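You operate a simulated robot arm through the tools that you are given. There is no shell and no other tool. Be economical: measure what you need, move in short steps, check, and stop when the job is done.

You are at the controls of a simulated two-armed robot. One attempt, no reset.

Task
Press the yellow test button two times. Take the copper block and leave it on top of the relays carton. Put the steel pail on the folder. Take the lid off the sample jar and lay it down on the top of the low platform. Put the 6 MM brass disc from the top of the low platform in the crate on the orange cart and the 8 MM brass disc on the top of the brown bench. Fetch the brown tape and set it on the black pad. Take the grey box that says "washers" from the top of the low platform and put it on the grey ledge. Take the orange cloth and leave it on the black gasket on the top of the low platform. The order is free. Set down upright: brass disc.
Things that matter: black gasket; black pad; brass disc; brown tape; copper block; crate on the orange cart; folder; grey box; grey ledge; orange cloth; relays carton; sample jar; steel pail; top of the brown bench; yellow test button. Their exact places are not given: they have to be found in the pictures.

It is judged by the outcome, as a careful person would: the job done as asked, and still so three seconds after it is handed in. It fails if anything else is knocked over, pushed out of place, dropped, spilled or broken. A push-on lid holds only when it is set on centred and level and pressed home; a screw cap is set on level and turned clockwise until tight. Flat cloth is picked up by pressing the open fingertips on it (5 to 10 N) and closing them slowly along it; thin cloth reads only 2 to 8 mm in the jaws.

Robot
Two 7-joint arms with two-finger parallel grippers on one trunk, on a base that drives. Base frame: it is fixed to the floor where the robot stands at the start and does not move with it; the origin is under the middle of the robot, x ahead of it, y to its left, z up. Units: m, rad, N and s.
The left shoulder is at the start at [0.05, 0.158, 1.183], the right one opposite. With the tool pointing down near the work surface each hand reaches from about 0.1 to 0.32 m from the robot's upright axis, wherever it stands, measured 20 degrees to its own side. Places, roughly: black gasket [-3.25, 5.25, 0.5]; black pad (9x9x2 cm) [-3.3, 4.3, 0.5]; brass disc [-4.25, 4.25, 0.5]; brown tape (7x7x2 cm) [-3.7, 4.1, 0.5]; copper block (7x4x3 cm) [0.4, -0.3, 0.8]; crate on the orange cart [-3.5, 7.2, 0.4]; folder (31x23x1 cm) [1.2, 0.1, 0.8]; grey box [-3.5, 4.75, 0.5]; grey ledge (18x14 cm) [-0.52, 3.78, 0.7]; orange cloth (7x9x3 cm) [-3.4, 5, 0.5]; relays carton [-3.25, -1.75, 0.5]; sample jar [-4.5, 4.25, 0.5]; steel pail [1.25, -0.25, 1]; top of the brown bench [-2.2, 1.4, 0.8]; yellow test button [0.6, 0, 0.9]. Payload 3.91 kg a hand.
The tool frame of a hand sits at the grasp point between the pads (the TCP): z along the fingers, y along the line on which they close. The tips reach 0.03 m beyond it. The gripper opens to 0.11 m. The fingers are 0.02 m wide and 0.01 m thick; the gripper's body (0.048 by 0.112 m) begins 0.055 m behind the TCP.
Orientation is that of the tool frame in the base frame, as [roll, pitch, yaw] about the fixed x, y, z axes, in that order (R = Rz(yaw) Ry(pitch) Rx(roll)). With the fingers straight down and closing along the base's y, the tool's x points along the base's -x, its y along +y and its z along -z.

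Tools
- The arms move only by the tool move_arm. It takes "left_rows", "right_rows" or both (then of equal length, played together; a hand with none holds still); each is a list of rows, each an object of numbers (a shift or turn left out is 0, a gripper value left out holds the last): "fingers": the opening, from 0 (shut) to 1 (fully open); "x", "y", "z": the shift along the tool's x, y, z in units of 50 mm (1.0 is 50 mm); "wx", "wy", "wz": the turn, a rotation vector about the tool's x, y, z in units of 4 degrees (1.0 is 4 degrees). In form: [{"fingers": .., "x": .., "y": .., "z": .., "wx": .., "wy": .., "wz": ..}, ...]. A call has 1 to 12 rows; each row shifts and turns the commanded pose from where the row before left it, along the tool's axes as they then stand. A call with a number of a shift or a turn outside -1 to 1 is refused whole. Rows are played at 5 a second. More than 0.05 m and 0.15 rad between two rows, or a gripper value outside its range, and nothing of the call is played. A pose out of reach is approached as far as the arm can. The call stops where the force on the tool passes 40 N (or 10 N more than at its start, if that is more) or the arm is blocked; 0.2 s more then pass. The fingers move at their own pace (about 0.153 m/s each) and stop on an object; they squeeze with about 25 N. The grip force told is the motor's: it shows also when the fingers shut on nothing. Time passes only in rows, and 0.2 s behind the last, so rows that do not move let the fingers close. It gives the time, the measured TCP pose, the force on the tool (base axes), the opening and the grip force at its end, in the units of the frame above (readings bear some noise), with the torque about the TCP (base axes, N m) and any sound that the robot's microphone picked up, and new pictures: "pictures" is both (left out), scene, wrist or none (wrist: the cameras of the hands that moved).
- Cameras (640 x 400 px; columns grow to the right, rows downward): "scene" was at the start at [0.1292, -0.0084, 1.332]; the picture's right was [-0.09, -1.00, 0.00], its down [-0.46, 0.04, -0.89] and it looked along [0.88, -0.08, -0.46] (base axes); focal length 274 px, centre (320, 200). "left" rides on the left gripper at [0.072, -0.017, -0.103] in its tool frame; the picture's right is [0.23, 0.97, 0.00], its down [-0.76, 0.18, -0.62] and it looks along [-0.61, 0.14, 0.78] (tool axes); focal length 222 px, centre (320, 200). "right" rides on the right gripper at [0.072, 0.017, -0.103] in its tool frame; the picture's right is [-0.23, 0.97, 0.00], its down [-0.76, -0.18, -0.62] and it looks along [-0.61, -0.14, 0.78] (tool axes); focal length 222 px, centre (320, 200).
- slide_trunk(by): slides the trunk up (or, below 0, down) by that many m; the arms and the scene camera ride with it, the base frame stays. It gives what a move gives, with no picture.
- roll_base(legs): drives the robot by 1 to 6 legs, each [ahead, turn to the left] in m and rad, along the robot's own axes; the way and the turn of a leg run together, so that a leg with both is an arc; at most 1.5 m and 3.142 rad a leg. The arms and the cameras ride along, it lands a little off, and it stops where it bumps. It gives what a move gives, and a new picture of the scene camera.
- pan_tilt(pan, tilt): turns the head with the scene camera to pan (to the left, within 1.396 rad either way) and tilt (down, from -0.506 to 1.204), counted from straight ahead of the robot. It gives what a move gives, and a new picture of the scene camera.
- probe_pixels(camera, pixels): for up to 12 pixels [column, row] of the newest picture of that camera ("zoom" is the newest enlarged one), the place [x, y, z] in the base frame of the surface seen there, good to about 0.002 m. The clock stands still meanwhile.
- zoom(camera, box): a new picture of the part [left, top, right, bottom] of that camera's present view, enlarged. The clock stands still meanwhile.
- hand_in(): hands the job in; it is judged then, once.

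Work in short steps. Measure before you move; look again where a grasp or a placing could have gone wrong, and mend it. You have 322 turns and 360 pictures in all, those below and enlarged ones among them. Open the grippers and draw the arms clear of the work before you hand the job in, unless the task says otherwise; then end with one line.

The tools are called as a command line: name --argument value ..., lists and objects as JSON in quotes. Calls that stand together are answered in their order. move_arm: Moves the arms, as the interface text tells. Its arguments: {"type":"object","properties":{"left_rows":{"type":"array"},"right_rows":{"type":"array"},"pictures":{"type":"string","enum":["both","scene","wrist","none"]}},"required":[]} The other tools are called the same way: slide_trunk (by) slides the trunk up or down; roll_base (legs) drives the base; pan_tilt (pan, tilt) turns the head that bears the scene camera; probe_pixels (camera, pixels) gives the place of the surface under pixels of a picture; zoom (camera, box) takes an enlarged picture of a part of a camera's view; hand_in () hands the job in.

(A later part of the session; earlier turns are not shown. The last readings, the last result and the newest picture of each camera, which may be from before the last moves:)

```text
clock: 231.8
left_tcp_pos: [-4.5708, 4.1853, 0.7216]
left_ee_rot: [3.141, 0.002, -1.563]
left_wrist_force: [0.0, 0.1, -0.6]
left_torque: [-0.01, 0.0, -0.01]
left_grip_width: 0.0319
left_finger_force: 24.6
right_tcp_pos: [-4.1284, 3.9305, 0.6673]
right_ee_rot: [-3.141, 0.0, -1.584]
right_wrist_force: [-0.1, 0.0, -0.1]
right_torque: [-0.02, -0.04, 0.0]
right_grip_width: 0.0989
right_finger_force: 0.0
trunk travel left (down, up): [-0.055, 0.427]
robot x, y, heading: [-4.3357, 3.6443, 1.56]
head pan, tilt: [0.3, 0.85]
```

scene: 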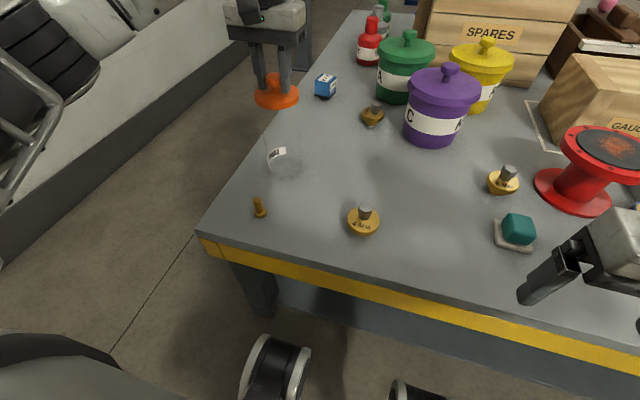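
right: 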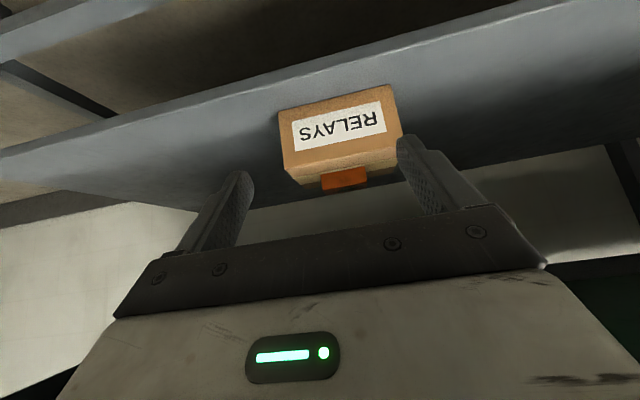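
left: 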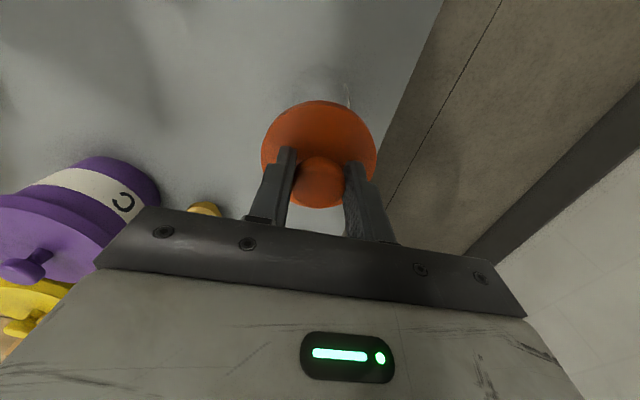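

The jar still stands (283,160). I carry the lid to the free spot at (-4.455, 4.19) and lower it.

move_arm --left_rows '[{"y": -0.8}, {"y": -0.8}, {"y": -0.72}, {"z": 0.9}, {"z": 0.9}, {"z": 0.9}, {"z": 0.4}, {}]' --pictures "both"

```text
clock: 233.7
left_tcp_pos: [-4.4544, 4.1887, 0.5655]
left_ee_rot: [3.141, 0.002, -1.562]
left_wrist_force: [0.7, 0.8, -0.8]
left_torque: [0.0, -0.03, -0.02]
left_grip_width: 0.032
left_finger_force: 25.0
right_tcp_pos: [-4.1302, 3.9309, 0.6673]
right_ee_rot: [-3.142, -0.001, -1.585]
right_wrist_force: [1.0, 0.2, 0.3]
right_torque: [0.0, 0.04, -0.01]
right_grip_width: 0.0991
right_finger_force: 0.1
trunk travel left (down, up): [-0.055, 0.427]
robot x, y, heading: [-4.3414, 3.6467, 1.561]
head pan, tilt: [0.3, 0.85]
```

scene: 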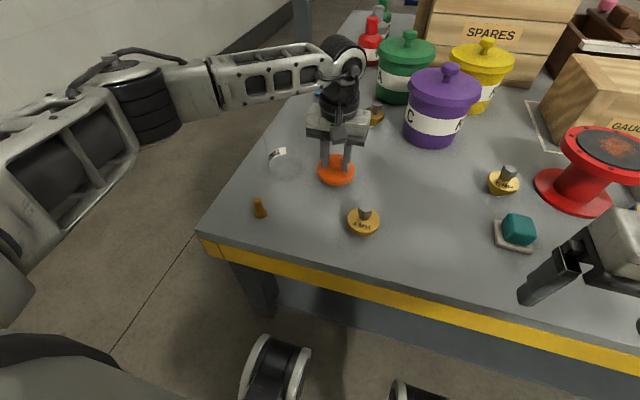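
left: 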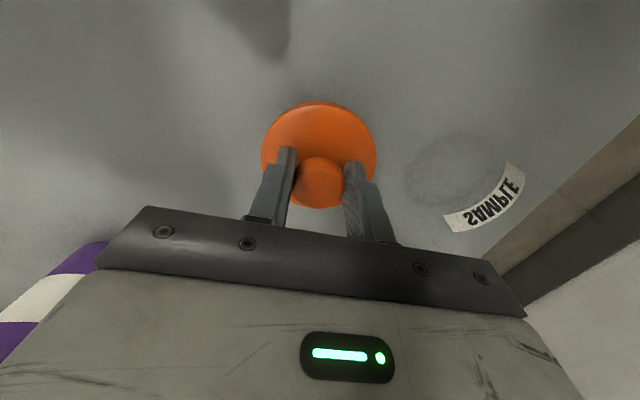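

The jar is clear of the gripper. I lower in small steps to touch down.

move_arm --left_rows '[{"z": 0.1}, {"z": 0.1}, {"z": 0.08}, {"z": 0.06}, {}]' --pictures "none"

```text
clock: 234.8
left_tcp_pos: [-4.4563, 4.1879, 0.5499]
left_ee_rot: [-3.141, 0.002, -1.562]
left_wrist_force: [0.0, -0.1, -0.8]
left_torque: [0.01, -0.01, -0.02]
left_grip_width: 0.0319
left_finger_force: 24.9
right_tcp_pos: [-4.1301, 3.9307, 0.6667]
right_ee_rot: [3.141, 0.0, -1.585]
right_wrist_force: [0.0, 1.2, 0.2]
right_torque: [-0.02, -0.01, 0.04]
right_grip_width: 0.0991
right_finger_force: 0.0
trunk travel left (down, up): [-0.055, 0.427]
robot x, y, heading: [-4.3405, 3.6445, 1.562]
head pan, tilt: [0.3, 0.85]
```

move_arm --left_rows '[{"z": 0.05}, {"z": 0.05}, {"z": 0.05}, {}]' --pictures "none"

```text
clock: 235.8
left_tcp_pos: [-4.4555, 4.1879, 0.546]
left_ee_rot: [-3.141, 0.008, -1.561]
left_wrist_force: [-3.9, -6.7, 31.2]
left_torque: [-0.18, 0.08, -0.01]
left_grip_width: 0.0323
left_finger_force: 25.3
right_tcp_pos: [-4.1294, 3.9293, 0.6676]
right_ee_rot: [-3.141, 0.003, -1.583]
right_wrist_force: [0.3, 0.5, 0.0]
right_torque: [-0.02, 0.0, 0.02]
right_grip_width: 0.0993
right_finger_force: 0.0
trunk travel left (down, up): [-0.055, 0.427]
robot x, y, heading: [-4.3382, 3.6435, 1.563]
head pan, tilt: [0.3, 0.85]
```

It's down (31 N); I back off 3 mm, open and rise.

move_arm --left_rows '[{"z": -0.07}, {"fingers": 0.5}, {}, {"z": -0.6}, {"z": -0.8}, {"z": -0.8}, {}]' --pictures "both"

```text
clock: 237.4
left_tcp_pos: [-4.4569, 4.1875, 0.6548]
left_ee_rot: [-3.141, 0.0, -1.562]
left_wrist_force: [0.0, -0.4, 0.4]
left_torque: [0.02, 0.01, -0.01]
left_grip_width: 0.055
left_finger_force: 0.0
right_tcp_pos: [-4.1297, 3.9307, 0.6677]
right_ee_rot: [3.14, -0.001, -1.585]
right_wrist_force: [0.1, -0.5, 0.1]
right_torque: [-0.01, 0.02, -0.02]
right_grip_width: 0.0991
right_finger_force: 0.1
trunk travel left (down, up): [-0.055, 0.427]
robot x, y, heading: [-4.3408, 3.6453, 1.563]
head pan, tilt: [0.3, 0.85]
```

scene: 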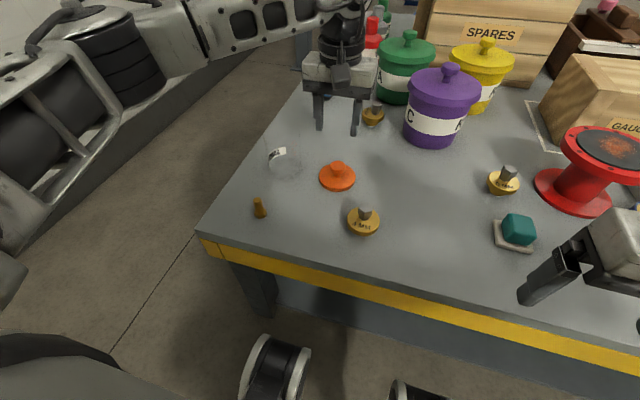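
left: 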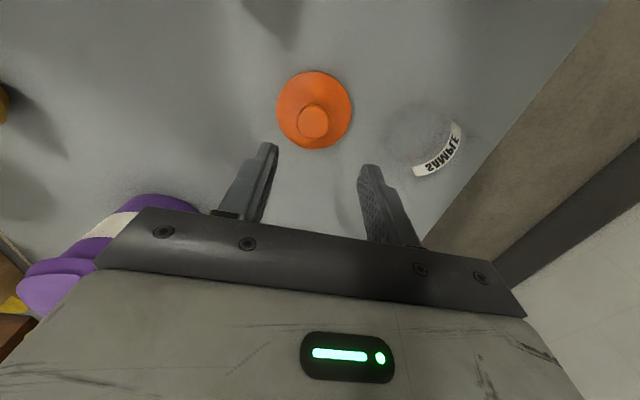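

The lid lies on the platform. Now the 6 MM disc: I probe it and the purple jar beside it.

probe_pixels --camera "scene" --pixels '[[405, 92], [413, 78], [405, 128], [373, 108], [365, 117], [383, 115], [373, 125], [378, 75], [352, 178], [507, 170], [275, 345], [445, 100]]'

zoom --camera "scene" --box '[340, 60, 500, 160]'

```text
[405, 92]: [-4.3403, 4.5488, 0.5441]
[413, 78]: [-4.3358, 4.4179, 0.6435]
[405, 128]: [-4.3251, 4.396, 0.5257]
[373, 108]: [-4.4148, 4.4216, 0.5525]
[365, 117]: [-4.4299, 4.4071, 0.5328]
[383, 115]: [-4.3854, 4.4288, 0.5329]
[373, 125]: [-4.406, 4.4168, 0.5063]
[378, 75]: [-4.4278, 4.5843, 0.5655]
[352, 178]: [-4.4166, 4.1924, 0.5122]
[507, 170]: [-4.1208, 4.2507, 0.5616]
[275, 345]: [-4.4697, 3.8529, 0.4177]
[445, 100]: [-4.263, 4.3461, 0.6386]
```

```text
4.00 times, centred on (420, 110) of scene
```

zoom: 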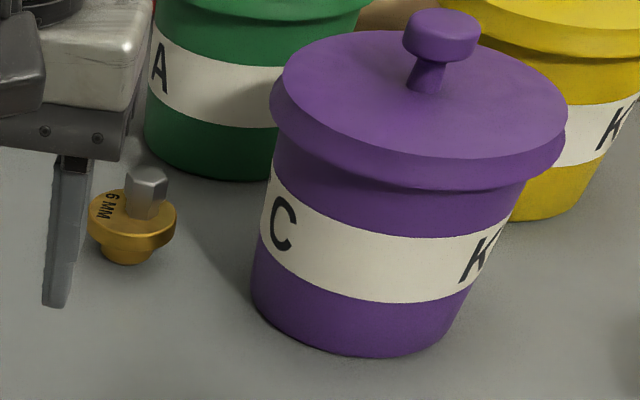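

The disc is at (-4.410, 4.418), flange top 0.535. It's 0.72 m from the left shoulder, so I'll turn the base 0.35 rad right (bringing the shoulder forward) and tilt the hand 40° forward for reach. First draw back and turn.

move_arm --left_rows '[{"x": 0.8}, {"x": 0.8, "z": -0.4}, {"x": 0.4}]' --pictures "none"

roll_base --legs '[[0, -0.35]]'

move_arm --left_rows '[{"wy": -1}, {"wy": -1}, {"wy": -1}, {"wy": -1}, {"wy": -1}, {"wy": -1}, {"wy": -1}, {"wy": -1}, {"wy": -1}, {"wy": -1}, {}]'

```text
clock: 238.2
left_tcp_pos: [-4.4549, 4.0888, 0.6751]
left_ee_rot: [3.142, 0.002, -1.561]
left_wrist_force: [-0.3, -0.2, -0.9]
left_torque: [0.0, 0.01, 0.01]
left_grip_width: 0.0551
left_finger_force: 0.0
right_tcp_pos: [-4.1292, 3.9292, 0.6666]
right_ee_rot: [3.141, 0.0, -1.584]
right_wrist_force: [-0.1, 0.5, -0.8]
right_torque: [0.0, -0.03, 0.02]
right_grip_width: 0.0989
right_finger_force: 0.0
trunk travel left (down, up): [-0.055, 0.427]
robot x, y, heading: [-4.3386, 3.6411, 1.566]
head pan, tilt: [0.3, 0.85]
```

```text
clock: 239.7
left_tcp_pos: [-4.296, 4.101, 0.6755]
left_ee_rot: [-3.141, 0.004, -1.913]
left_wrist_force: [0.3, -0.5, 0.3]
left_torque: [0.0, -0.02, -0.01]
left_grip_width: 0.0551
left_finger_force: 0.0
right_tcp_pos: [-4.0434, 3.8407, 0.6671]
right_ee_rot: [-3.142, 0.0, -1.935]
right_wrist_force: [0.6, 0.7, -0.6]
right_torque: [0.0, 0.03, -0.01]
right_grip_width: 0.0991
right_finger_force: 0.0
trunk travel left (down, up): [-0.055, 0.427]
robot x, y, heading: [-4.3412, 3.6404, 1.206]
head pan, tilt: [0.3, 0.85]
```

scene: 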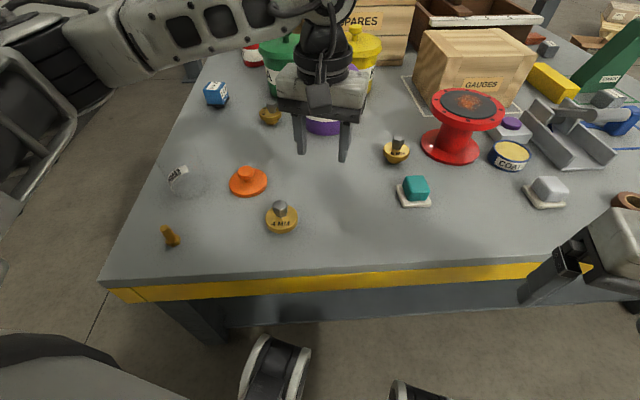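

```text
clock: 242.1
left_tcp_pos: [-4.2952, 4.102, 0.6764]
left_ee_rot: [-3.141, 0.698, -1.912]
left_wrist_force: [-0.3, 0.4, 0.5]
left_torque: [0.03, 0.03, 0.04]
left_grip_width: 0.055
left_finger_force: 0.0
right_tcp_pos: [-4.0438, 3.8415, 0.6688]
right_ee_rot: [-3.141, 0.0, -1.936]
right_wrist_force: [-0.1, -1.3, 0.4]
right_torque: [0.01, 0.0, 0.02]
right_grip_width: 0.0992
right_finger_force: 0.0
trunk travel left (down, up): [-0.055, 0.427]
robot x, y, heading: [-4.3374, 3.6478, 1.211]
head pan, tilt: [0.3, 0.85]
```

scene: 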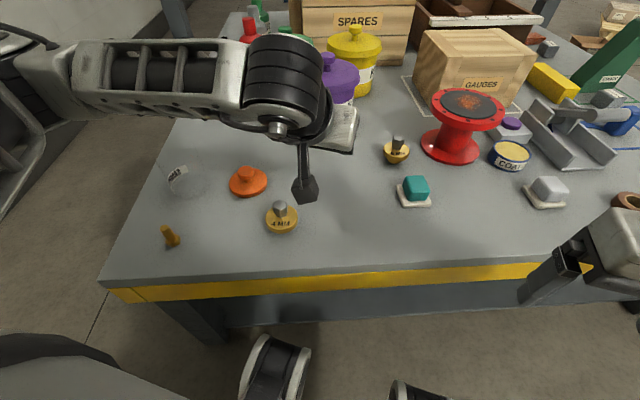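
left: 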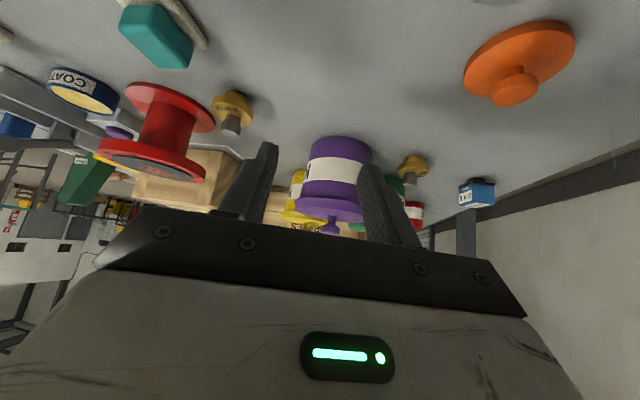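

I go left 0.214 first (over the sample jar side, above everything), then forward 0.2.

move_arm --left_rows '[{"y": 0.86}, {"y": 0.86}, {"y": 0.86}, {"y": 0.86}, {"y": 0.84}, {"z": 0.556, "x": -0.662}, {"z": 0.556, "x": -0.662}, {"z": 0.556, "x": -0.662}, {"z": 0.556, "x": -0.662}, {}]'

```text
clock: 244.3
left_tcp_pos: [-4.4397, 4.3356, 0.6745]
left_ee_rot: [-3.141, 0.7, -1.915]
left_wrist_force: [-0.9, 0.3, 0.3]
left_torque: [-0.01, 0.0, 0.02]
left_grip_width: 0.0551
left_finger_force: 0.0
right_tcp_pos: [-4.0429, 3.8408, 0.6664]
right_ee_rot: [3.141, 0.002, -1.935]
right_wrist_force: [-0.2, -0.7, -0.2]
right_torque: [0.0, -0.01, -0.01]
right_grip_width: 0.0987
right_finger_force: 0.1
trunk travel left (down, up): [-0.055, 0.427]
robot x, y, heading: [-4.3392, 3.6448, 1.209]
head pan, tilt: [0.3, 0.85]
```

scene: 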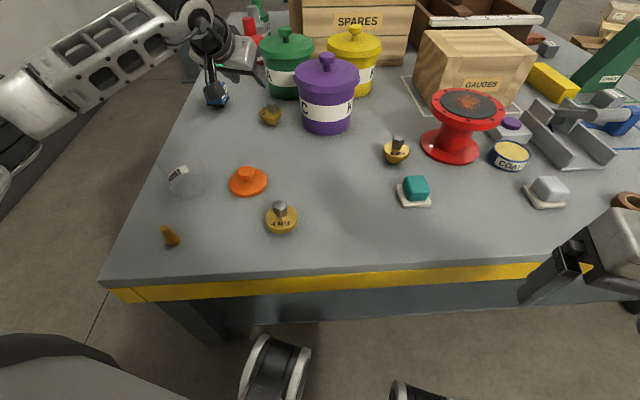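
left: 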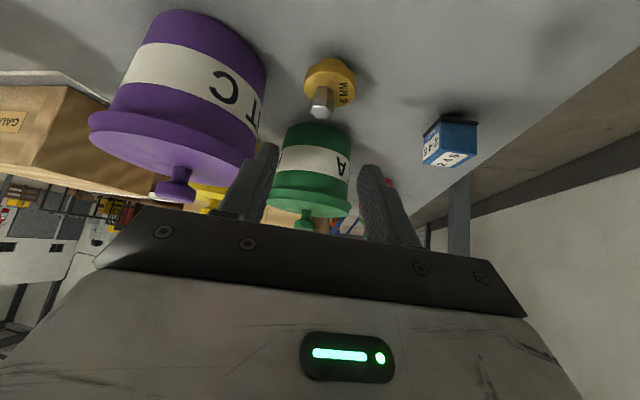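

No reach problem. I probe the disc precisely in the left picture.

probe_pixels --camera "left" --pixels '[[306, 78], [354, 80], [330, 88], [322, 112], [313, 100], [334, 104], [328, 62], [265, 100], [290, 180]]'

```text
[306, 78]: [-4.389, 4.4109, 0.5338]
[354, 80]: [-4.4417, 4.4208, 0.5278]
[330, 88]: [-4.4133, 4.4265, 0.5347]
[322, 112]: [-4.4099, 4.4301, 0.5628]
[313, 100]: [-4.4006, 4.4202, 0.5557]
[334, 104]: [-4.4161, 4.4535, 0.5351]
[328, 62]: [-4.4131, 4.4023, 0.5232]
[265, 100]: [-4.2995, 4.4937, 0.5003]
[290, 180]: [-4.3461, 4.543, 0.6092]
```

The flange is about 5 cm wide, centred at (-4.413, 4.425). I open wide, go forward 93 mm with 50 mm down, then look.

move_arm --left_rows '[{"z": 0.655, "x": -0.262, "fingers": 0.85, "y": 0.1}, {"z": 0.655, "x": -0.262}, {"z": 0.655, "x": -0.262}, {}]' --pictures "wrist"

```text
clock: 245.3
left_tcp_pos: [-4.4146, 4.4261, 0.6242]
left_ee_rot: [-3.141, 0.701, -1.915]
left_wrist_force: [-0.8, 0.6, 0.5]
left_torque: [0.01, -0.01, -0.01]
left_grip_width: 0.0937
left_finger_force: 0.0
right_tcp_pos: [-4.0436, 3.8413, 0.6672]
right_ee_rot: [3.141, -0.002, -1.936]
right_wrist_force: [-0.2, 1.4, 0.5]
right_torque: [0.03, 0.01, 0.03]
right_grip_width: 0.0992
right_finger_force: 0.1
trunk travel left (down, up): [-0.055, 0.427]
robot x, y, heading: [-4.3343, 3.6424, 1.207]
head pan, tilt: [0.3, 0.85]
```

left: 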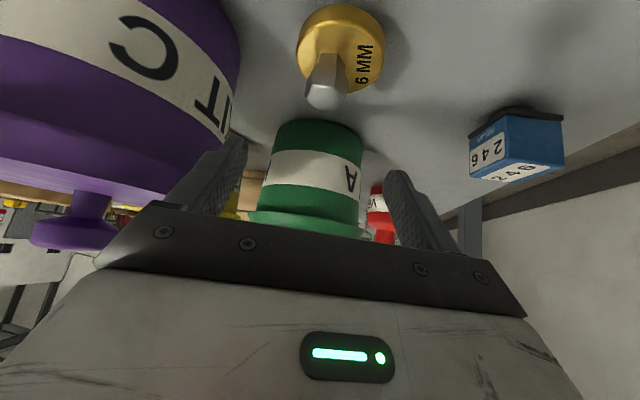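

The purple lid clears the finger by about 2 cm. I narrow slightly and descend to z≈0.538.

move_arm --left_rows '[{"fingers": 0.72}, {"z": 0.55, "x": 0.46}, {"z": 0.45, "x": 0.38}, {"z": 0.3, "x": 0.25}, {}]' --pictures "both"

```text
clock: 246.5
left_tcp_pos: [-4.4144, 4.4252, 0.5405]
left_ee_rot: [3.141, 0.701, -1.913]
left_wrist_force: [-0.4, 0.7, 0.4]
left_torque: [0.0, -0.01, -0.01]
left_grip_width: 0.0794
left_finger_force: 0.0
right_tcp_pos: [-4.0447, 3.8417, 0.6664]
right_ee_rot: [-3.142, -0.001, -1.937]
right_wrist_force: [-0.1, 0.7, 0.2]
right_torque: [0.01, 0.01, 0.0]
right_grip_width: 0.0993
right_finger_force: 0.0
trunk travel left (down, up): [-0.055, 0.427]
robot x, y, heading: [-4.3373, 3.645, 1.21]
head pan, tilt: [0.3, 0.85]
```

scene: 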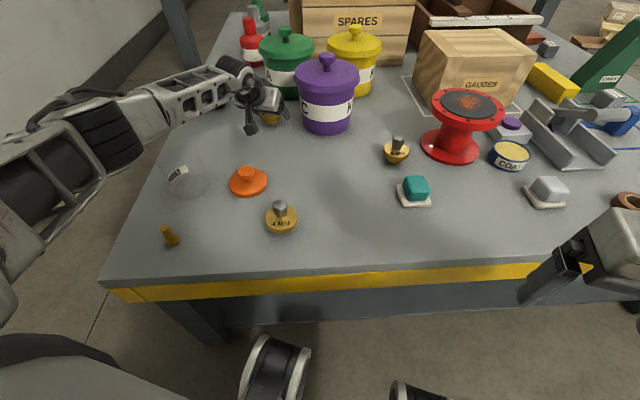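
left: 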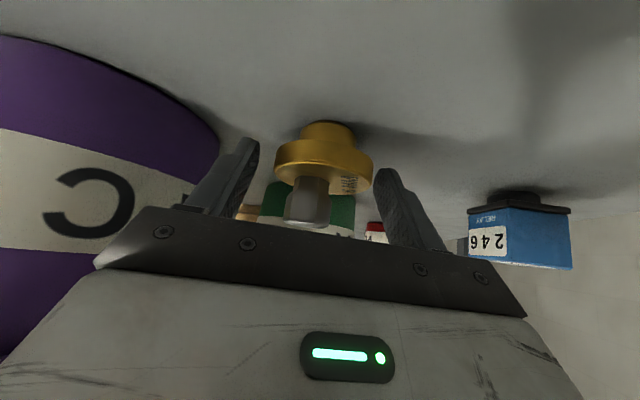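

The fingers straddle the flange. I go 3 mm lower and close, then lift 4 cm.

move_arm --left_rows '[{"z": 0.05, "x": 0.04}, {}, {"fingers": 0}, {}, {}, {"z": -0.3, "x": -0.25}, {"z": -0.6, "x": -0.5}, {}]' --pictures "both"

```text
clock: 248.3
left_tcp_pos: [-4.4116, 4.4274, 0.5951]
left_ee_rot: [3.14, 0.698, -1.911]
left_wrist_force: [0.2, -0.3, -0.9]
left_torque: [-0.03, 0.0, -0.02]
left_grip_width: 0.0588
left_finger_force: 24.9
right_tcp_pos: [-4.0423, 3.8423, 0.6674]
right_ee_rot: [-3.141, -0.002, -1.935]
right_wrist_force: [0.0, 0.0, -0.2]
right_torque: [-0.01, 0.0, 0.04]
right_grip_width: 0.099
right_finger_force: 0.0
trunk travel left (down, up): [-0.055, 0.427]
robot x, y, heading: [-4.3404, 3.647, 1.21]
head pan, tilt: [0.3, 0.85]
```

scene: 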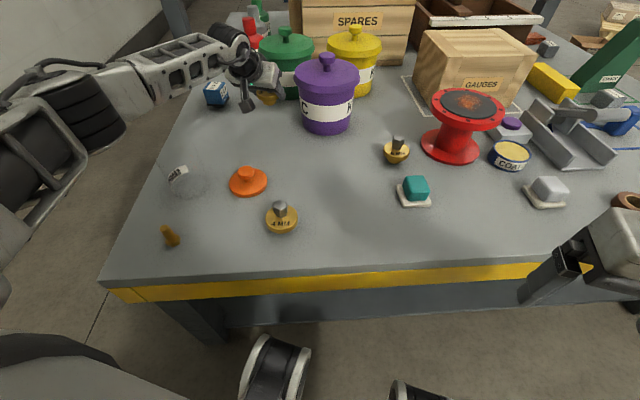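
left: 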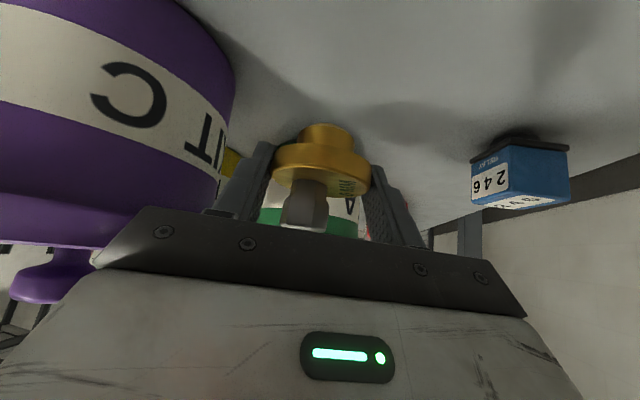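

The 6 MM disc is held. I raise it 12 cm and bring it back along the same way.

move_arm --left_rows '[{"z": -0.6, "x": -0.5}, {"z": -0.6, "x": -0.5}, {"z": -0.6, "x": -0.5}, {"z": -0.556, "x": 0.662}, {"z": -0.556, "x": 0.662}, {"z": -0.556, "x": 0.662}, {"z": -0.556, "x": 0.662}, {"z": -0.556, "x": 0.662}, {"z": -0.556, "x": 0.662}]' --pictures "wrist"

```text
clock: 250.3
left_tcp_pos: [-4.5001, 4.1791, 0.712]
left_ee_rot: [3.141, 0.699, -1.911]
left_wrist_force: [-0.3, 0.1, -1.5]
left_torque: [-0.01, 0.05, 0.01]
left_grip_width: 0.059
left_finger_force: 24.9
right_tcp_pos: [-4.0439, 3.8426, 0.6655]
right_ee_rot: [-3.14, 0.0, -1.936]
right_wrist_force: [-0.3, 0.7, 0.2]
right_torque: [-0.02, -0.02, 0.02]
right_grip_width: 0.0989
right_finger_force: 0.1
trunk travel left (down, up): [-0.055, 0.427]
robot x, y, heading: [-4.3377, 3.6446, 1.212]
head pan, tilt: [0.3, 0.85]
```

left: 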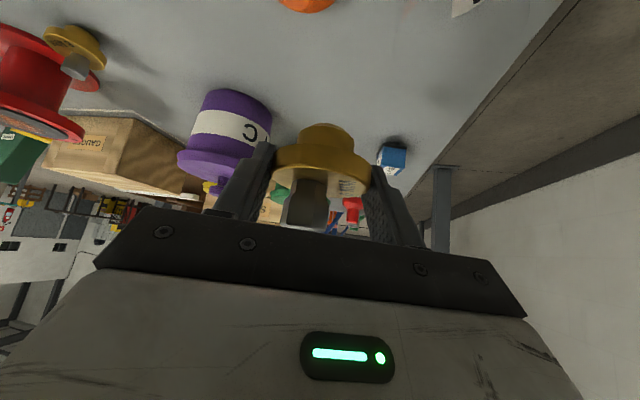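

Now the 8 MM disc with the right hand: turning the base left 0.5 rad brings the right shoulder forward.

roll_base --legs '[[0, 0.5]]'

pan_tilt --pan -0.2 --tilt 0.9

```text
clock: 252.2
left_tcp_pos: [-4.7386, 4.0356, 0.7135]
left_ee_rot: [3.141, 0.701, -1.409]
left_wrist_force: [-0.3, -0.7, -1.8]
left_torque: [-0.01, 0.04, 0.01]
left_grip_width: 0.0587
left_finger_force: 25.1
right_tcp_pos: [-4.1757, 3.9594, 0.6677]
right_ee_rot: [3.14, -0.001, -1.433]
right_wrist_force: [0.5, 0.3, 0.4]
right_torque: [-0.03, -0.01, 0.02]
right_grip_width: 0.0988
right_finger_force: 0.1
trunk travel left (down, up): [-0.055, 0.427]
robot x, y, heading: [-4.3391, 3.6438, 1.714]
head pan, tilt: [0.3, 0.85]
```

scene: 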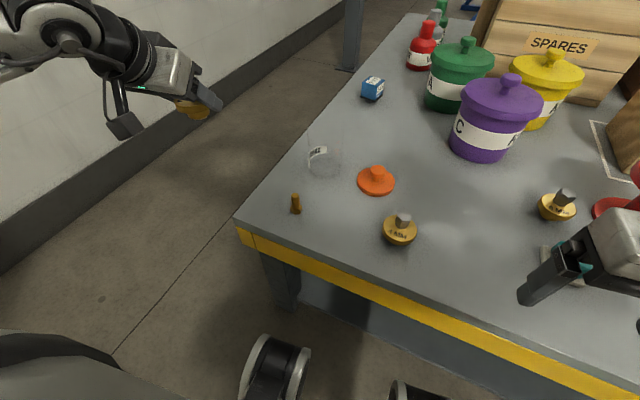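

```text
clock: 253.1
left_tcp_pos: [-4.7375, 4.0346, 0.7127]
left_ee_rot: [-3.141, 0.698, -1.408]
left_wrist_force: [-1.1, 0.0, -1.9]
left_torque: [0.01, -0.02, -0.02]
left_grip_width: 0.0588
left_finger_force: 25.2
right_tcp_pos: [-4.1751, 3.9589, 0.6671]
right_ee_rot: [3.14, 0.0, -1.432]
right_wrist_force: [0.2, -0.1, -0.1]
right_torque: [0.0, -0.03, -0.02]
right_grip_width: 0.0989
right_finger_force: 0.0
trunk travel left (down, up): [-0.055, 0.427]
robot x, y, heading: [-4.3389, 3.6431, 1.711]
head pan, tilt: [-0.201, 0.901]
```

scene: 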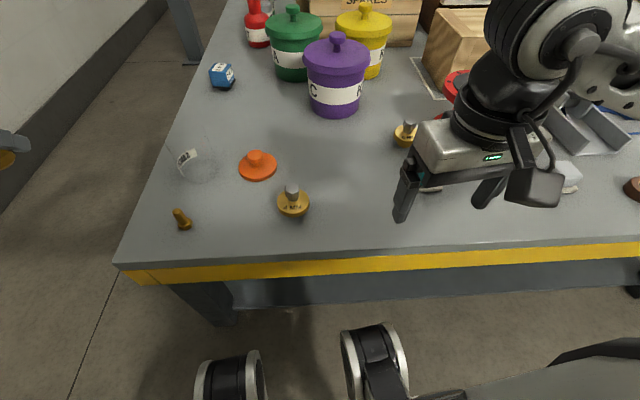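

I move the right hand to hover just short of the 8 MM disc.

move_arm --right_rows '[{"y": -0.85}, {"y": -0.85}, {"x": -0.8, "fingers": 0.8}, {"x": -0.8}, {"x": -0.8}, {"x": -0.8}, {"x": -0.6}, {}]'

```text
clock: 254.9
left_tcp_pos: [-4.7399, 4.0354, 0.7139]
left_ee_rot: [-3.141, 0.697, -1.409]
left_wrist_force: [-0.7, -0.4, -1.7]
left_torque: [-0.01, 0.01, -0.03]
left_grip_width: 0.0587
left_finger_force: 24.8
right_tcp_pos: [-4.1182, 4.1583, 0.6683]
right_ee_rot: [-3.14, 0.0, -1.43]
right_wrist_force: [0.2, -0.6, -1.2]
right_torque: [-0.03, -0.01, -0.03]
right_grip_width: 0.088
right_finger_force: 0.1
trunk travel left (down, up): [-0.055, 0.427]
robot x, y, heading: [-4.3377, 3.6449, 1.712]
head pan, tilt: [-0.201, 0.901]
```

scene: 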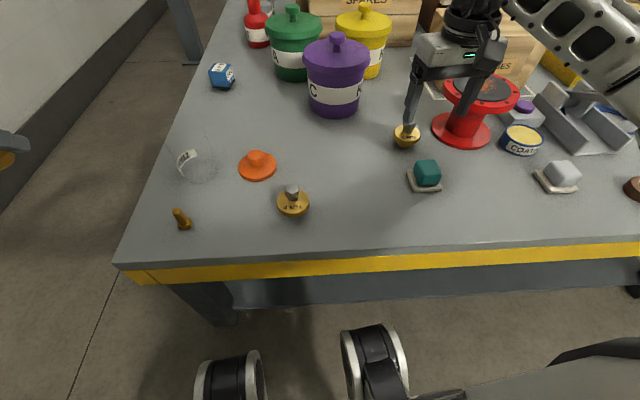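
right: 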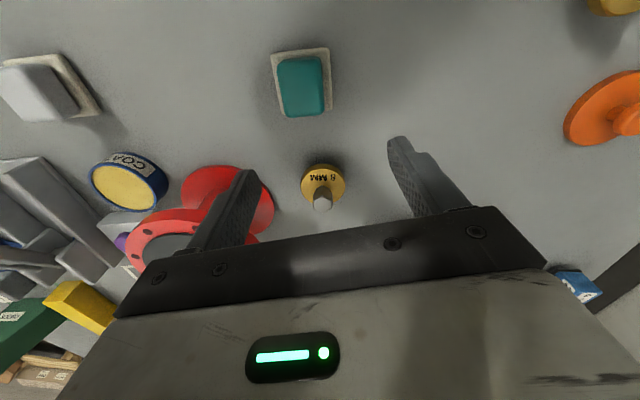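

probe_pixels --camera "right" --pixels '[[302, 186], [344, 186], [323, 166], [323, 190], [322, 207], [272, 210], [235, 168], [180, 215], [250, 190], [155, 245], [222, 262]]'

```text
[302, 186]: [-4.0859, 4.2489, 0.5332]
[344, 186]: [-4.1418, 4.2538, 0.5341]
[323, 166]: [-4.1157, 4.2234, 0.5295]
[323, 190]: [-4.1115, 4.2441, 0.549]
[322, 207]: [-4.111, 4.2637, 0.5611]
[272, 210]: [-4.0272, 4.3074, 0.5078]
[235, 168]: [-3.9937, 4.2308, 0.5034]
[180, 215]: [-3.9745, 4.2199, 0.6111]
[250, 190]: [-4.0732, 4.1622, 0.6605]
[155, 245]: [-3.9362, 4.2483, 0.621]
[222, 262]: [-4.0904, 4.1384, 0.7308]
```

Disc centre (-4.114, 4.252); the spool edge at x≈-4.03 leaves room. I move over it and descend to z≈0.54.

move_arm --right_rows '[{"x": -0.9, "y": -0.17}, {"x": -0.94, "y": -0.17}, {"z": 0.8}, {"z": 0.8}, {"z": 0.6}, {"z": 0.35}, {}]'

```text
clock: 256.5
left_tcp_pos: [-4.7396, 4.0342, 0.7134]
left_ee_rot: [-3.14, 0.698, -1.408]
left_wrist_force: [0.2, 0.0, -1.5]
left_torque: [0.01, -0.07, -0.02]
left_grip_width: 0.059
left_finger_force: 25.4
right_tcp_pos: [-4.1102, 4.2534, 0.5398]
right_ee_rot: [-3.14, -0.001, -1.434]
right_wrist_force: [0.3, 0.2, -0.1]
right_torque: [-0.02, 0.04, 0.0]
right_grip_width: 0.0881
right_finger_force: 0.1
trunk travel left (down, up): [-0.055, 0.427]
robot x, y, heading: [-4.3351, 3.6457, 1.716]
head pan, tilt: [-0.201, 0.901]
```

scene: 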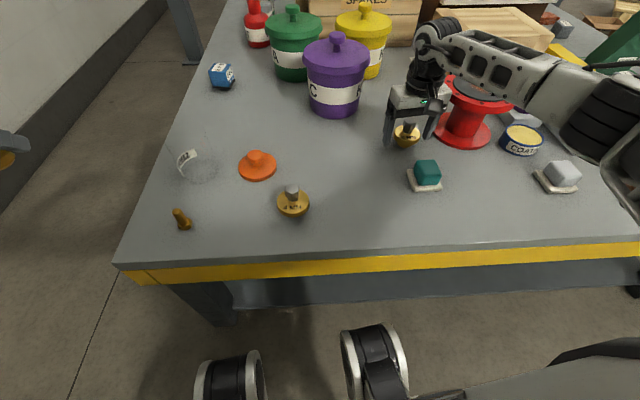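
right: 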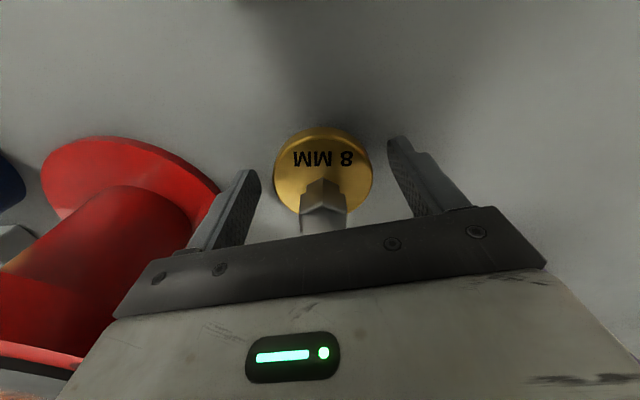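

Well straddled. I close and lift.

move_arm --right_rows '[{"y": 0.05}, {"fingers": 0}, {}, {}, {"z": -0.3}, {"z": -0.8}, {"z": -0.8}, {"z": -0.8}]'

```text
clock: 258.3
left_tcp_pos: [-4.739, 4.0351, 0.7128]
left_ee_rot: [-3.141, 0.699, -1.409]
left_wrist_force: [0.7, 0.0, -1.8]
left_torque: [-0.02, 0.02, -0.01]
left_grip_width: 0.0591
left_finger_force: 24.3
right_tcp_pos: [-4.1161, 4.251, 0.6757]
right_ee_rot: [-3.141, 0.0, -1.432]
right_wrist_force: [0.5, 0.4, -1.6]
right_torque: [-0.01, -0.01, 0.02]
right_grip_width: 0.0586
right_finger_force: 25.1
trunk travel left (down, up): [-0.055, 0.427]
robot x, y, heading: [-4.3434, 3.6434, 1.712]
head pan, tilt: [-0.201, 0.901]
```

scene: 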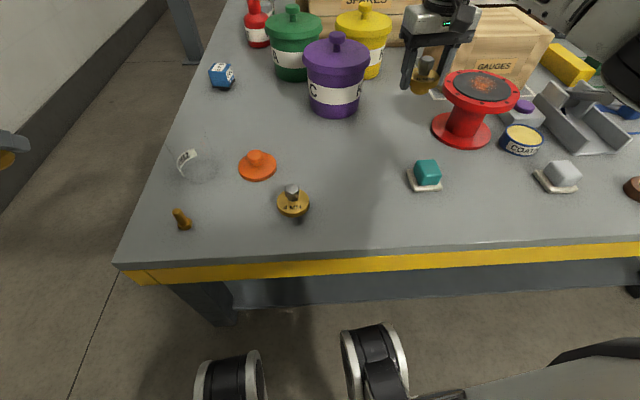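
right: 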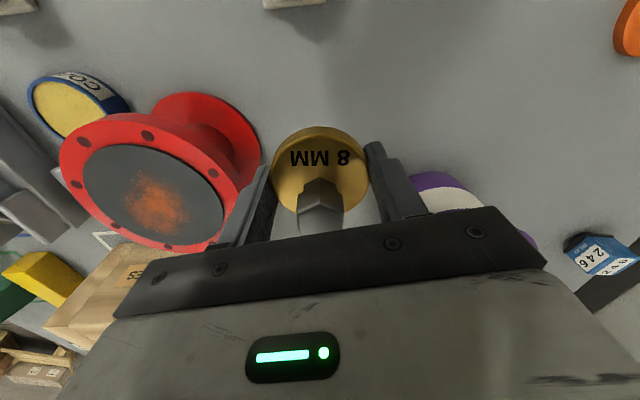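

Both discs are held. I retract the right hand, raise the trunk, back away and turn towards the brown bench.

move_arm --right_rows '[{"z": -0.8}, {"z": -0.5, "x": 0.5}, {"x": 0.9}, {"x": 0.9}, {"x": 0.9}, {"x": 0.9}, {"x": 0.8}]' --pictures "none"

slide_trunk --by 0.35

pan_tilt --pan 0 --tilt 0.5

roll_base --legs '[[-0.6, 0], [0, -2.4]]'

```text
clock: 259.9
left_tcp_pos: [-4.7385, 4.0354, 0.7131]
left_ee_rot: [-3.141, 0.699, -1.408]
left_wrist_force: [-0.6, -0.1, -1.8]
left_torque: [0.02, 0.02, 0.0]
left_grip_width: 0.0588
left_finger_force: 25.1
right_tcp_pos: [-4.0793, 4.0089, 0.7397]
right_ee_rot: [3.141, -0.001, -1.432]
right_wrist_force: [-0.5, 0.5, -1.8]
right_torque: [-0.01, 0.0, -0.02]
right_grip_width: 0.0582
right_finger_force: 25.5
trunk travel left (down, up): [-0.055, 0.427]
robot x, y, heading: [-4.3369, 3.6423, 1.714]
head pan, tilt: [-0.201, 0.901]
```

```text
clock: 263.3
left_tcp_pos: [-4.738, 4.0339, 1.0628]
left_ee_rot: [3.14, 0.697, -1.408]
left_wrist_force: [0.2, 1.4, -1.1]
left_torque: [0.0, -0.01, 0.0]
left_grip_width: 0.0589
left_finger_force: 24.9
right_tcp_pos: [-4.0811, 4.0099, 1.0887]
right_ee_rot: [3.14, 0.001, -1.433]
right_wrist_force: [-0.5, 0.6, -0.6]
right_torque: [0.02, 0.01, 0.0]
right_grip_width: 0.0584
right_finger_force: 24.6
trunk travel left (down, up): [-0.405, 0.077]
robot x, y, heading: [-4.3382, 3.6412, 1.714]
head pan, tilt: [-0.201, 0.901]
```

```text
clock: 264.2
left_tcp_pos: [-4.7388, 4.0349, 1.063]
left_ee_rot: [3.14, 0.699, -1.408]
left_wrist_force: [1.3, 0.5, -0.5]
left_torque: [0.0, 0.04, -0.01]
left_grip_width: 0.059
left_finger_force: 25.1
right_tcp_pos: [-4.0814, 4.0096, 1.0899]
right_ee_rot: [3.142, 0.0, -1.432]
right_wrist_force: [0.1, -0.3, -1.6]
right_torque: [0.01, 0.02, 0.0]
right_grip_width: 0.0583
right_finger_force: 25.8
trunk travel left (down, up): [-0.405, 0.077]
robot x, y, heading: [-4.3388, 3.646, 1.713]
head pan, tilt: [0.0, 0.499]
```

scene: 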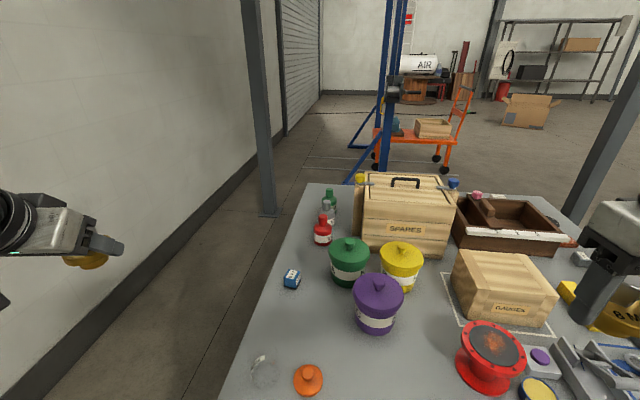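

```text
clock: 273.2
left_tcp_pos: [-3.6954, 3.0526, 1.0627]
left_ee_rot: [3.141, 0.699, 2.504]
left_wrist_force: [-0.3, -0.4, -1.9]
left_torque: [-0.02, 0.01, -0.01]
left_grip_width: 0.0584
left_finger_force: 25.0
right_tcp_pos: [-4.1849, 2.6129, 1.0896]
right_ee_rot: [3.141, 0.001, 2.482]
right_wrist_force: [-0.2, -1.1, -1.9]
right_torque: [0.01, 0.0, 0.0]
right_grip_width: 0.0582
right_finger_force: 24.7
trunk travel left (down, up): [-0.405, 0.077]
robot x, y, heading: [-4.2539, 3.055, -0.658]
head pan, tilt: [0.0, 0.499]
```

scene: 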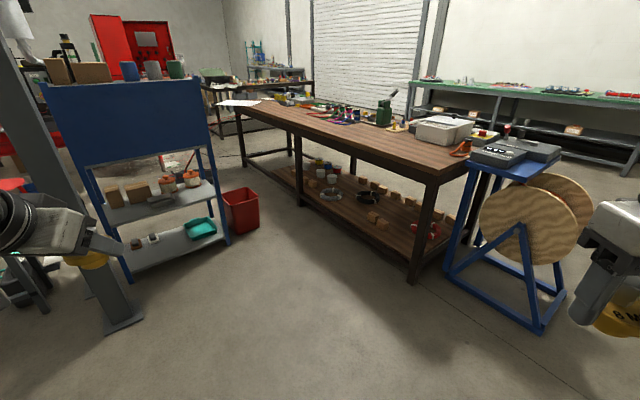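

The brown bench has a free strip along its near edge. I probe its edge, the post and blue rack.

probe_pixels --camera "scene" --pixels '[[415, 160], [440, 170], [350, 140], [300, 120], [412, 280], [115, 325], [235, 235], [110, 280], [540, 325], [360, 128], [400, 145]]'

zoom --camera "scene" --box '[220, 70, 520, 200]'

```text
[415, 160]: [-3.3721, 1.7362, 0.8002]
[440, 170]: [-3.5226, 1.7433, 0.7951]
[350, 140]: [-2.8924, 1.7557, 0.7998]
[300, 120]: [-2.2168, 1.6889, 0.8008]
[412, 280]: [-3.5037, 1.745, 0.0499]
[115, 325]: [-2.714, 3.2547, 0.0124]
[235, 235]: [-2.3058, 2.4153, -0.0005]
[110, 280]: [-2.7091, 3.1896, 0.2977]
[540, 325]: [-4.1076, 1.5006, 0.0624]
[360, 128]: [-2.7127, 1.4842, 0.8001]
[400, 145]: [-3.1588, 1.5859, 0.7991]
```

```text
2.13 times, centred on (370, 135) of scene
```

zoom: 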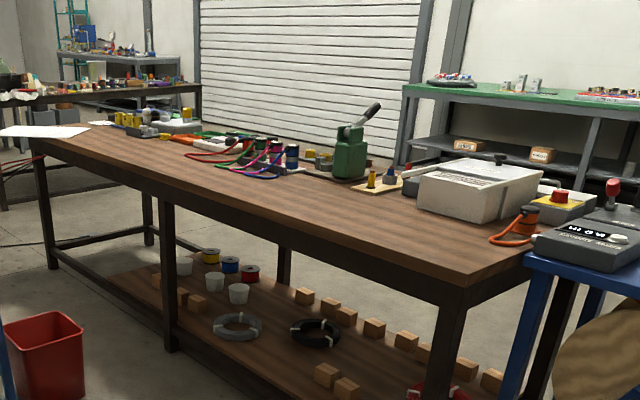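

Bench top z=0.800, north edge y≈1.77. I go to about (-2.98, 2.3), face south and approach to y≈2.16.

roll_base --legs '[[0, 0.123], [1.47, 0], [0, -1.036]]'

pan_tilt --pan -0.2 --tilt 0.75

```text
clock: 283.6
left_tcp_pos: [-2.6597, 1.8637, 1.063]
left_ee_rot: [-3.14, 0.697, 1.584]
left_wrist_force: [0.0, 0.1, -2.4]
left_torque: [0.01, 0.02, 0.01]
left_grip_width: 0.0585
left_finger_force: 24.5
right_tcp_pos: [-3.3066, 1.985, 1.0893]
right_ee_rot: [3.141, 0.0, 1.563]
right_wrist_force: [-0.1, -0.4, -1.2]
right_torque: [-0.03, 0.01, 0.02]
right_grip_width: 0.0586
right_finger_force: 25.3
trunk travel left (down, up): [-0.405, 0.077]
robot x, y, heading: [-3.0017, 2.3081, -1.578]
head pan, tilt: [0.0, 0.499]
```

scene: 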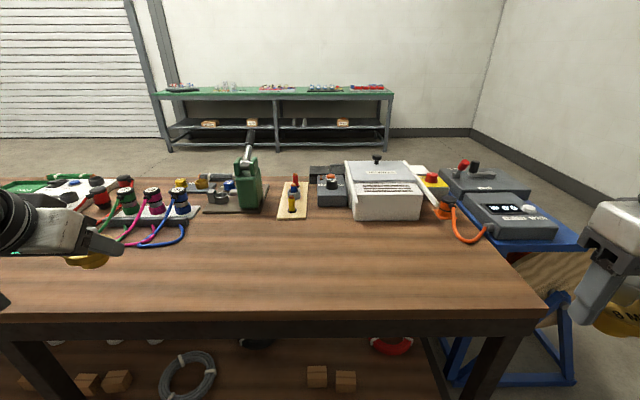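

```text
clock: 284.4
left_tcp_pos: [-2.6602, 1.8626, 1.0625]
left_ee_rot: [-3.141, 0.699, 1.586]
left_wrist_force: [-0.4, -0.7, -1.2]
left_torque: [0.05, 0.0, 0.03]
left_grip_width: 0.058
left_finger_force: 25.0
right_tcp_pos: [-3.3066, 1.9853, 1.0895]
right_ee_rot: [-3.141, 0.001, 1.561]
right_wrist_force: [1.1, 0.3, -1.7]
right_torque: [0.03, 0.0, -0.03]
right_grip_width: 0.0584
right_finger_force: 24.7
trunk travel left (down, up): [-0.405, 0.077]
robot x, y, heading: [-2.9976, 2.307, -1.576]
head pan, tilt: [-0.201, 0.75]
```

scene: 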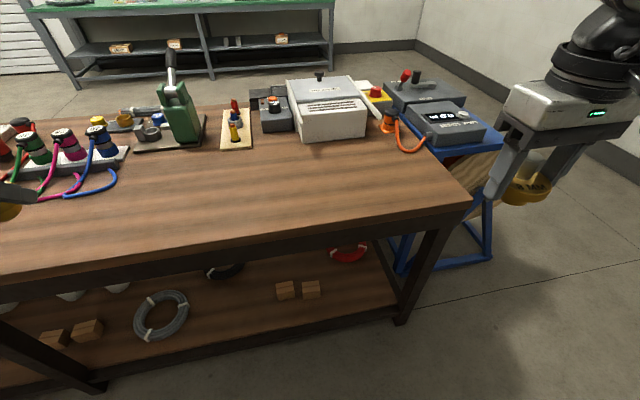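

The front strip is free. I advance 0.15, lower the trunk 0.12 and move the right hand towards (-3.15, 1.62).

roll_base --legs '[[0.15, 0]]'

slide_trunk --by -0.12

move_arm --right_rows '[{"y": 0.8}, {"y": 0.8}, {"y": 0.8}, {"y": 0.7}, {"x": -0.9}, {"x": -0.9}, {"x": -0.9}, {"x": -0.9}, {"x": -0.7}, {"z": 0.6}, {"z": 0.6}, {}]'

```text
clock: 285.8
left_tcp_pos: [-2.6627, 1.7146, 1.0624]
left_ee_rot: [3.14, 0.698, 1.581]
left_wrist_force: [-0.6, -0.1, -2.0]
left_torque: [0.04, -0.01, 0.02]
left_grip_width: 0.0583
left_finger_force: 24.5
right_tcp_pos: [-3.3085, 1.8392, 1.0898]
right_ee_rot: [3.14, -0.001, 1.559]
right_wrist_force: [-0.2, -0.7, -0.8]
right_torque: [-0.02, -0.03, -0.01]
right_grip_width: 0.0582
right_finger_force: 25.2
trunk travel left (down, up): [-0.405, 0.077]
robot x, y, heading: [-2.9982, 2.1596, -1.578]
head pan, tilt: [-0.201, 0.75]
```

scene: 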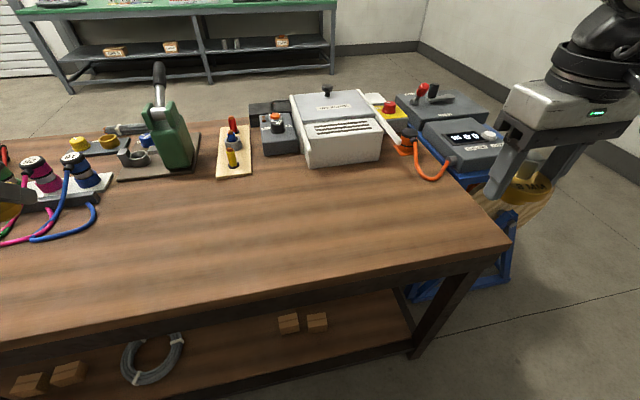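

```text
clock: 287.3
left_tcp_pos: [-2.6611, 1.7152, 0.9432]
left_ee_rot: [-3.141, 0.697, 1.582]
left_wrist_force: [0.9, -0.2, 0.1]
left_torque: [-0.02, -0.03, 0.03]
left_grip_width: 0.0585
left_finger_force: 24.5
right_tcp_pos: [-3.308, 1.8409, 0.9698]
right_ee_rot: [3.142, 0.0, 1.559]
right_wrist_force: [0.2, 0.3, -1.9]
right_torque: [0.02, 0.01, -0.01]
right_grip_width: 0.0583
right_finger_force: 24.9
trunk travel left (down, up): [-0.285, 0.197]
robot x, y, heading: [-2.9967, 2.1631, -1.579]
head pan, tilt: [-0.201, 0.75]
```

```text
clock: 289.9
left_tcp_pos: [-2.6622, 1.7152, 0.943]
left_ee_rot: [-3.141, 0.699, 1.582]
left_wrist_force: [0.1, 0.5, -1.7]
left_torque: [0.01, -0.01, 0.01]
left_grip_width: 0.0586
left_finger_force: 25.3
right_tcp_pos: [-3.1554, 1.6242, 0.9099]
right_ee_rot: [3.141, 0.0, 1.561]
right_wrist_force: [-0.4, -0.4, -1.1]
right_torque: [0.02, 0.03, -0.01]
right_grip_width: 0.0584
right_finger_force: 25.5
trunk travel left (down, up): [-0.285, 0.197]
robot x, y, heading: [-3.0002, 2.1606, -1.576]
head pan, tilt: [-0.201, 0.75]
```

scene: 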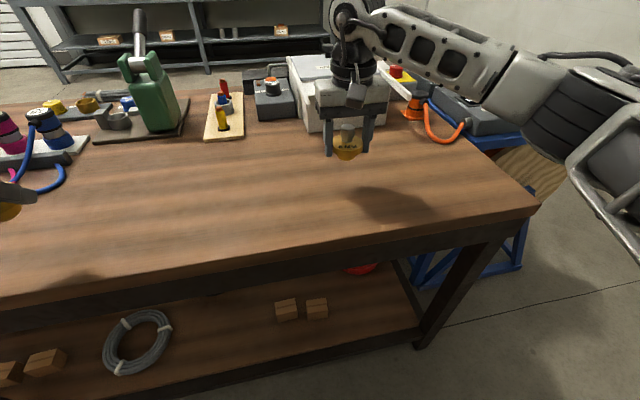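
right: 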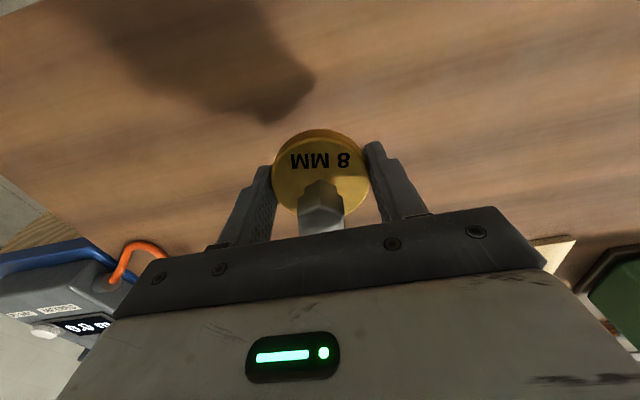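

Over the free spot. I lower to just above and then to contact.

move_arm --right_rows '[{"z": 0.6}, {"z": 0.6}, {"z": 0.06}, {"z": 0.05}, {"z": 0.04}, {}]' --pictures "none"

```text
clock: 291.3
left_tcp_pos: [-2.6623, 1.7158, 0.9425]
left_ee_rot: [-3.141, 0.699, 1.581]
left_wrist_force: [-0.5, 0.0, -1.3]
left_torque: [0.02, 0.03, -0.02]
left_grip_width: 0.058
left_finger_force: 24.9
right_tcp_pos: [-3.1561, 1.6227, 0.8406]
right_ee_rot: [3.141, 0.0, 1.559]
right_wrist_force: [0.4, 0.4, -1.2]
right_torque: [-0.01, 0.0, 0.01]
right_grip_width: 0.0583
right_finger_force: 24.9
trunk travel left (down, up): [-0.285, 0.197]
robot x, y, heading: [-2.996, 2.1608, -1.577]
head pan, tilt: [-0.201, 0.75]
```

move_arm --right_rows '[{"z": 0.03}, {"z": 0.03}, {}]' --pictures "none"

```text
clock: 292.1
left_tcp_pos: [-2.6619, 1.7159, 0.9437]
left_ee_rot: [-3.141, 0.7, 1.58]
left_wrist_force: [-0.3, 0.4, -0.7]
left_torque: [0.02, -0.01, -0.01]
left_grip_width: 0.0585
left_finger_force: 25.1
right_tcp_pos: [-3.1564, 1.6235, 0.8389]
right_ee_rot: [3.14, 0.003, 1.559]
right_wrist_force: [-1.2, -0.4, 5.2]
right_torque: [0.01, 0.07, 0.02]
right_grip_width: 0.0583
right_finger_force: 25.0
trunk travel left (down, up): [-0.285, 0.197]
robot x, y, heading: [-3.0005, 2.1665, -1.578]
head pan, tilt: [-0.201, 0.75]
```

Contact (5 N). I open and rise.

move_arm --right_rows '[{"fingers": 0.65}, {"fingers": 0.9}, {}, {"z": -0.5}, {"z": -0.9}, {"z": -0.9}, {"z": -0.9, "x": 0.2}, {"x": 0.9}, {"x": 0.9}]'

```text
clock: 294.1
left_tcp_pos: [-2.6616, 1.7172, 0.9437]
left_ee_rot: [-3.141, 0.698, 1.581]
left_wrist_force: [0.0, -0.2, -0.7]
left_torque: [0.01, 0.0, 0.01]
left_grip_width: 0.0583
left_finger_force: 24.7
right_tcp_pos: [-3.1567, 1.725, 1.0022]
right_ee_rot: [3.141, -0.001, 1.559]
right_wrist_force: [1.3, -0.3, 0.0]
right_torque: [0.0, -0.01, -0.01]
right_grip_width: 0.0989
right_finger_force: 0.1
trunk travel left (down, up): [-0.285, 0.197]
robot x, y, heading: [-3.0031, 2.1613, -1.582]
head pan, tilt: [-0.201, 0.75]
```

scene: 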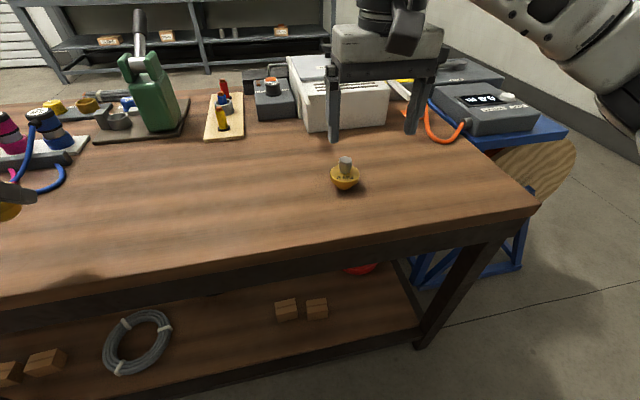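
right: 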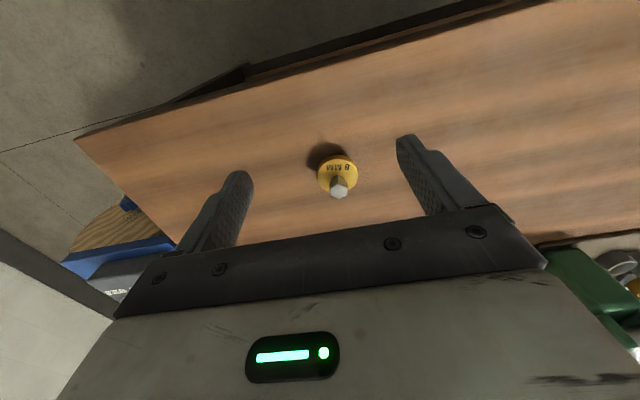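

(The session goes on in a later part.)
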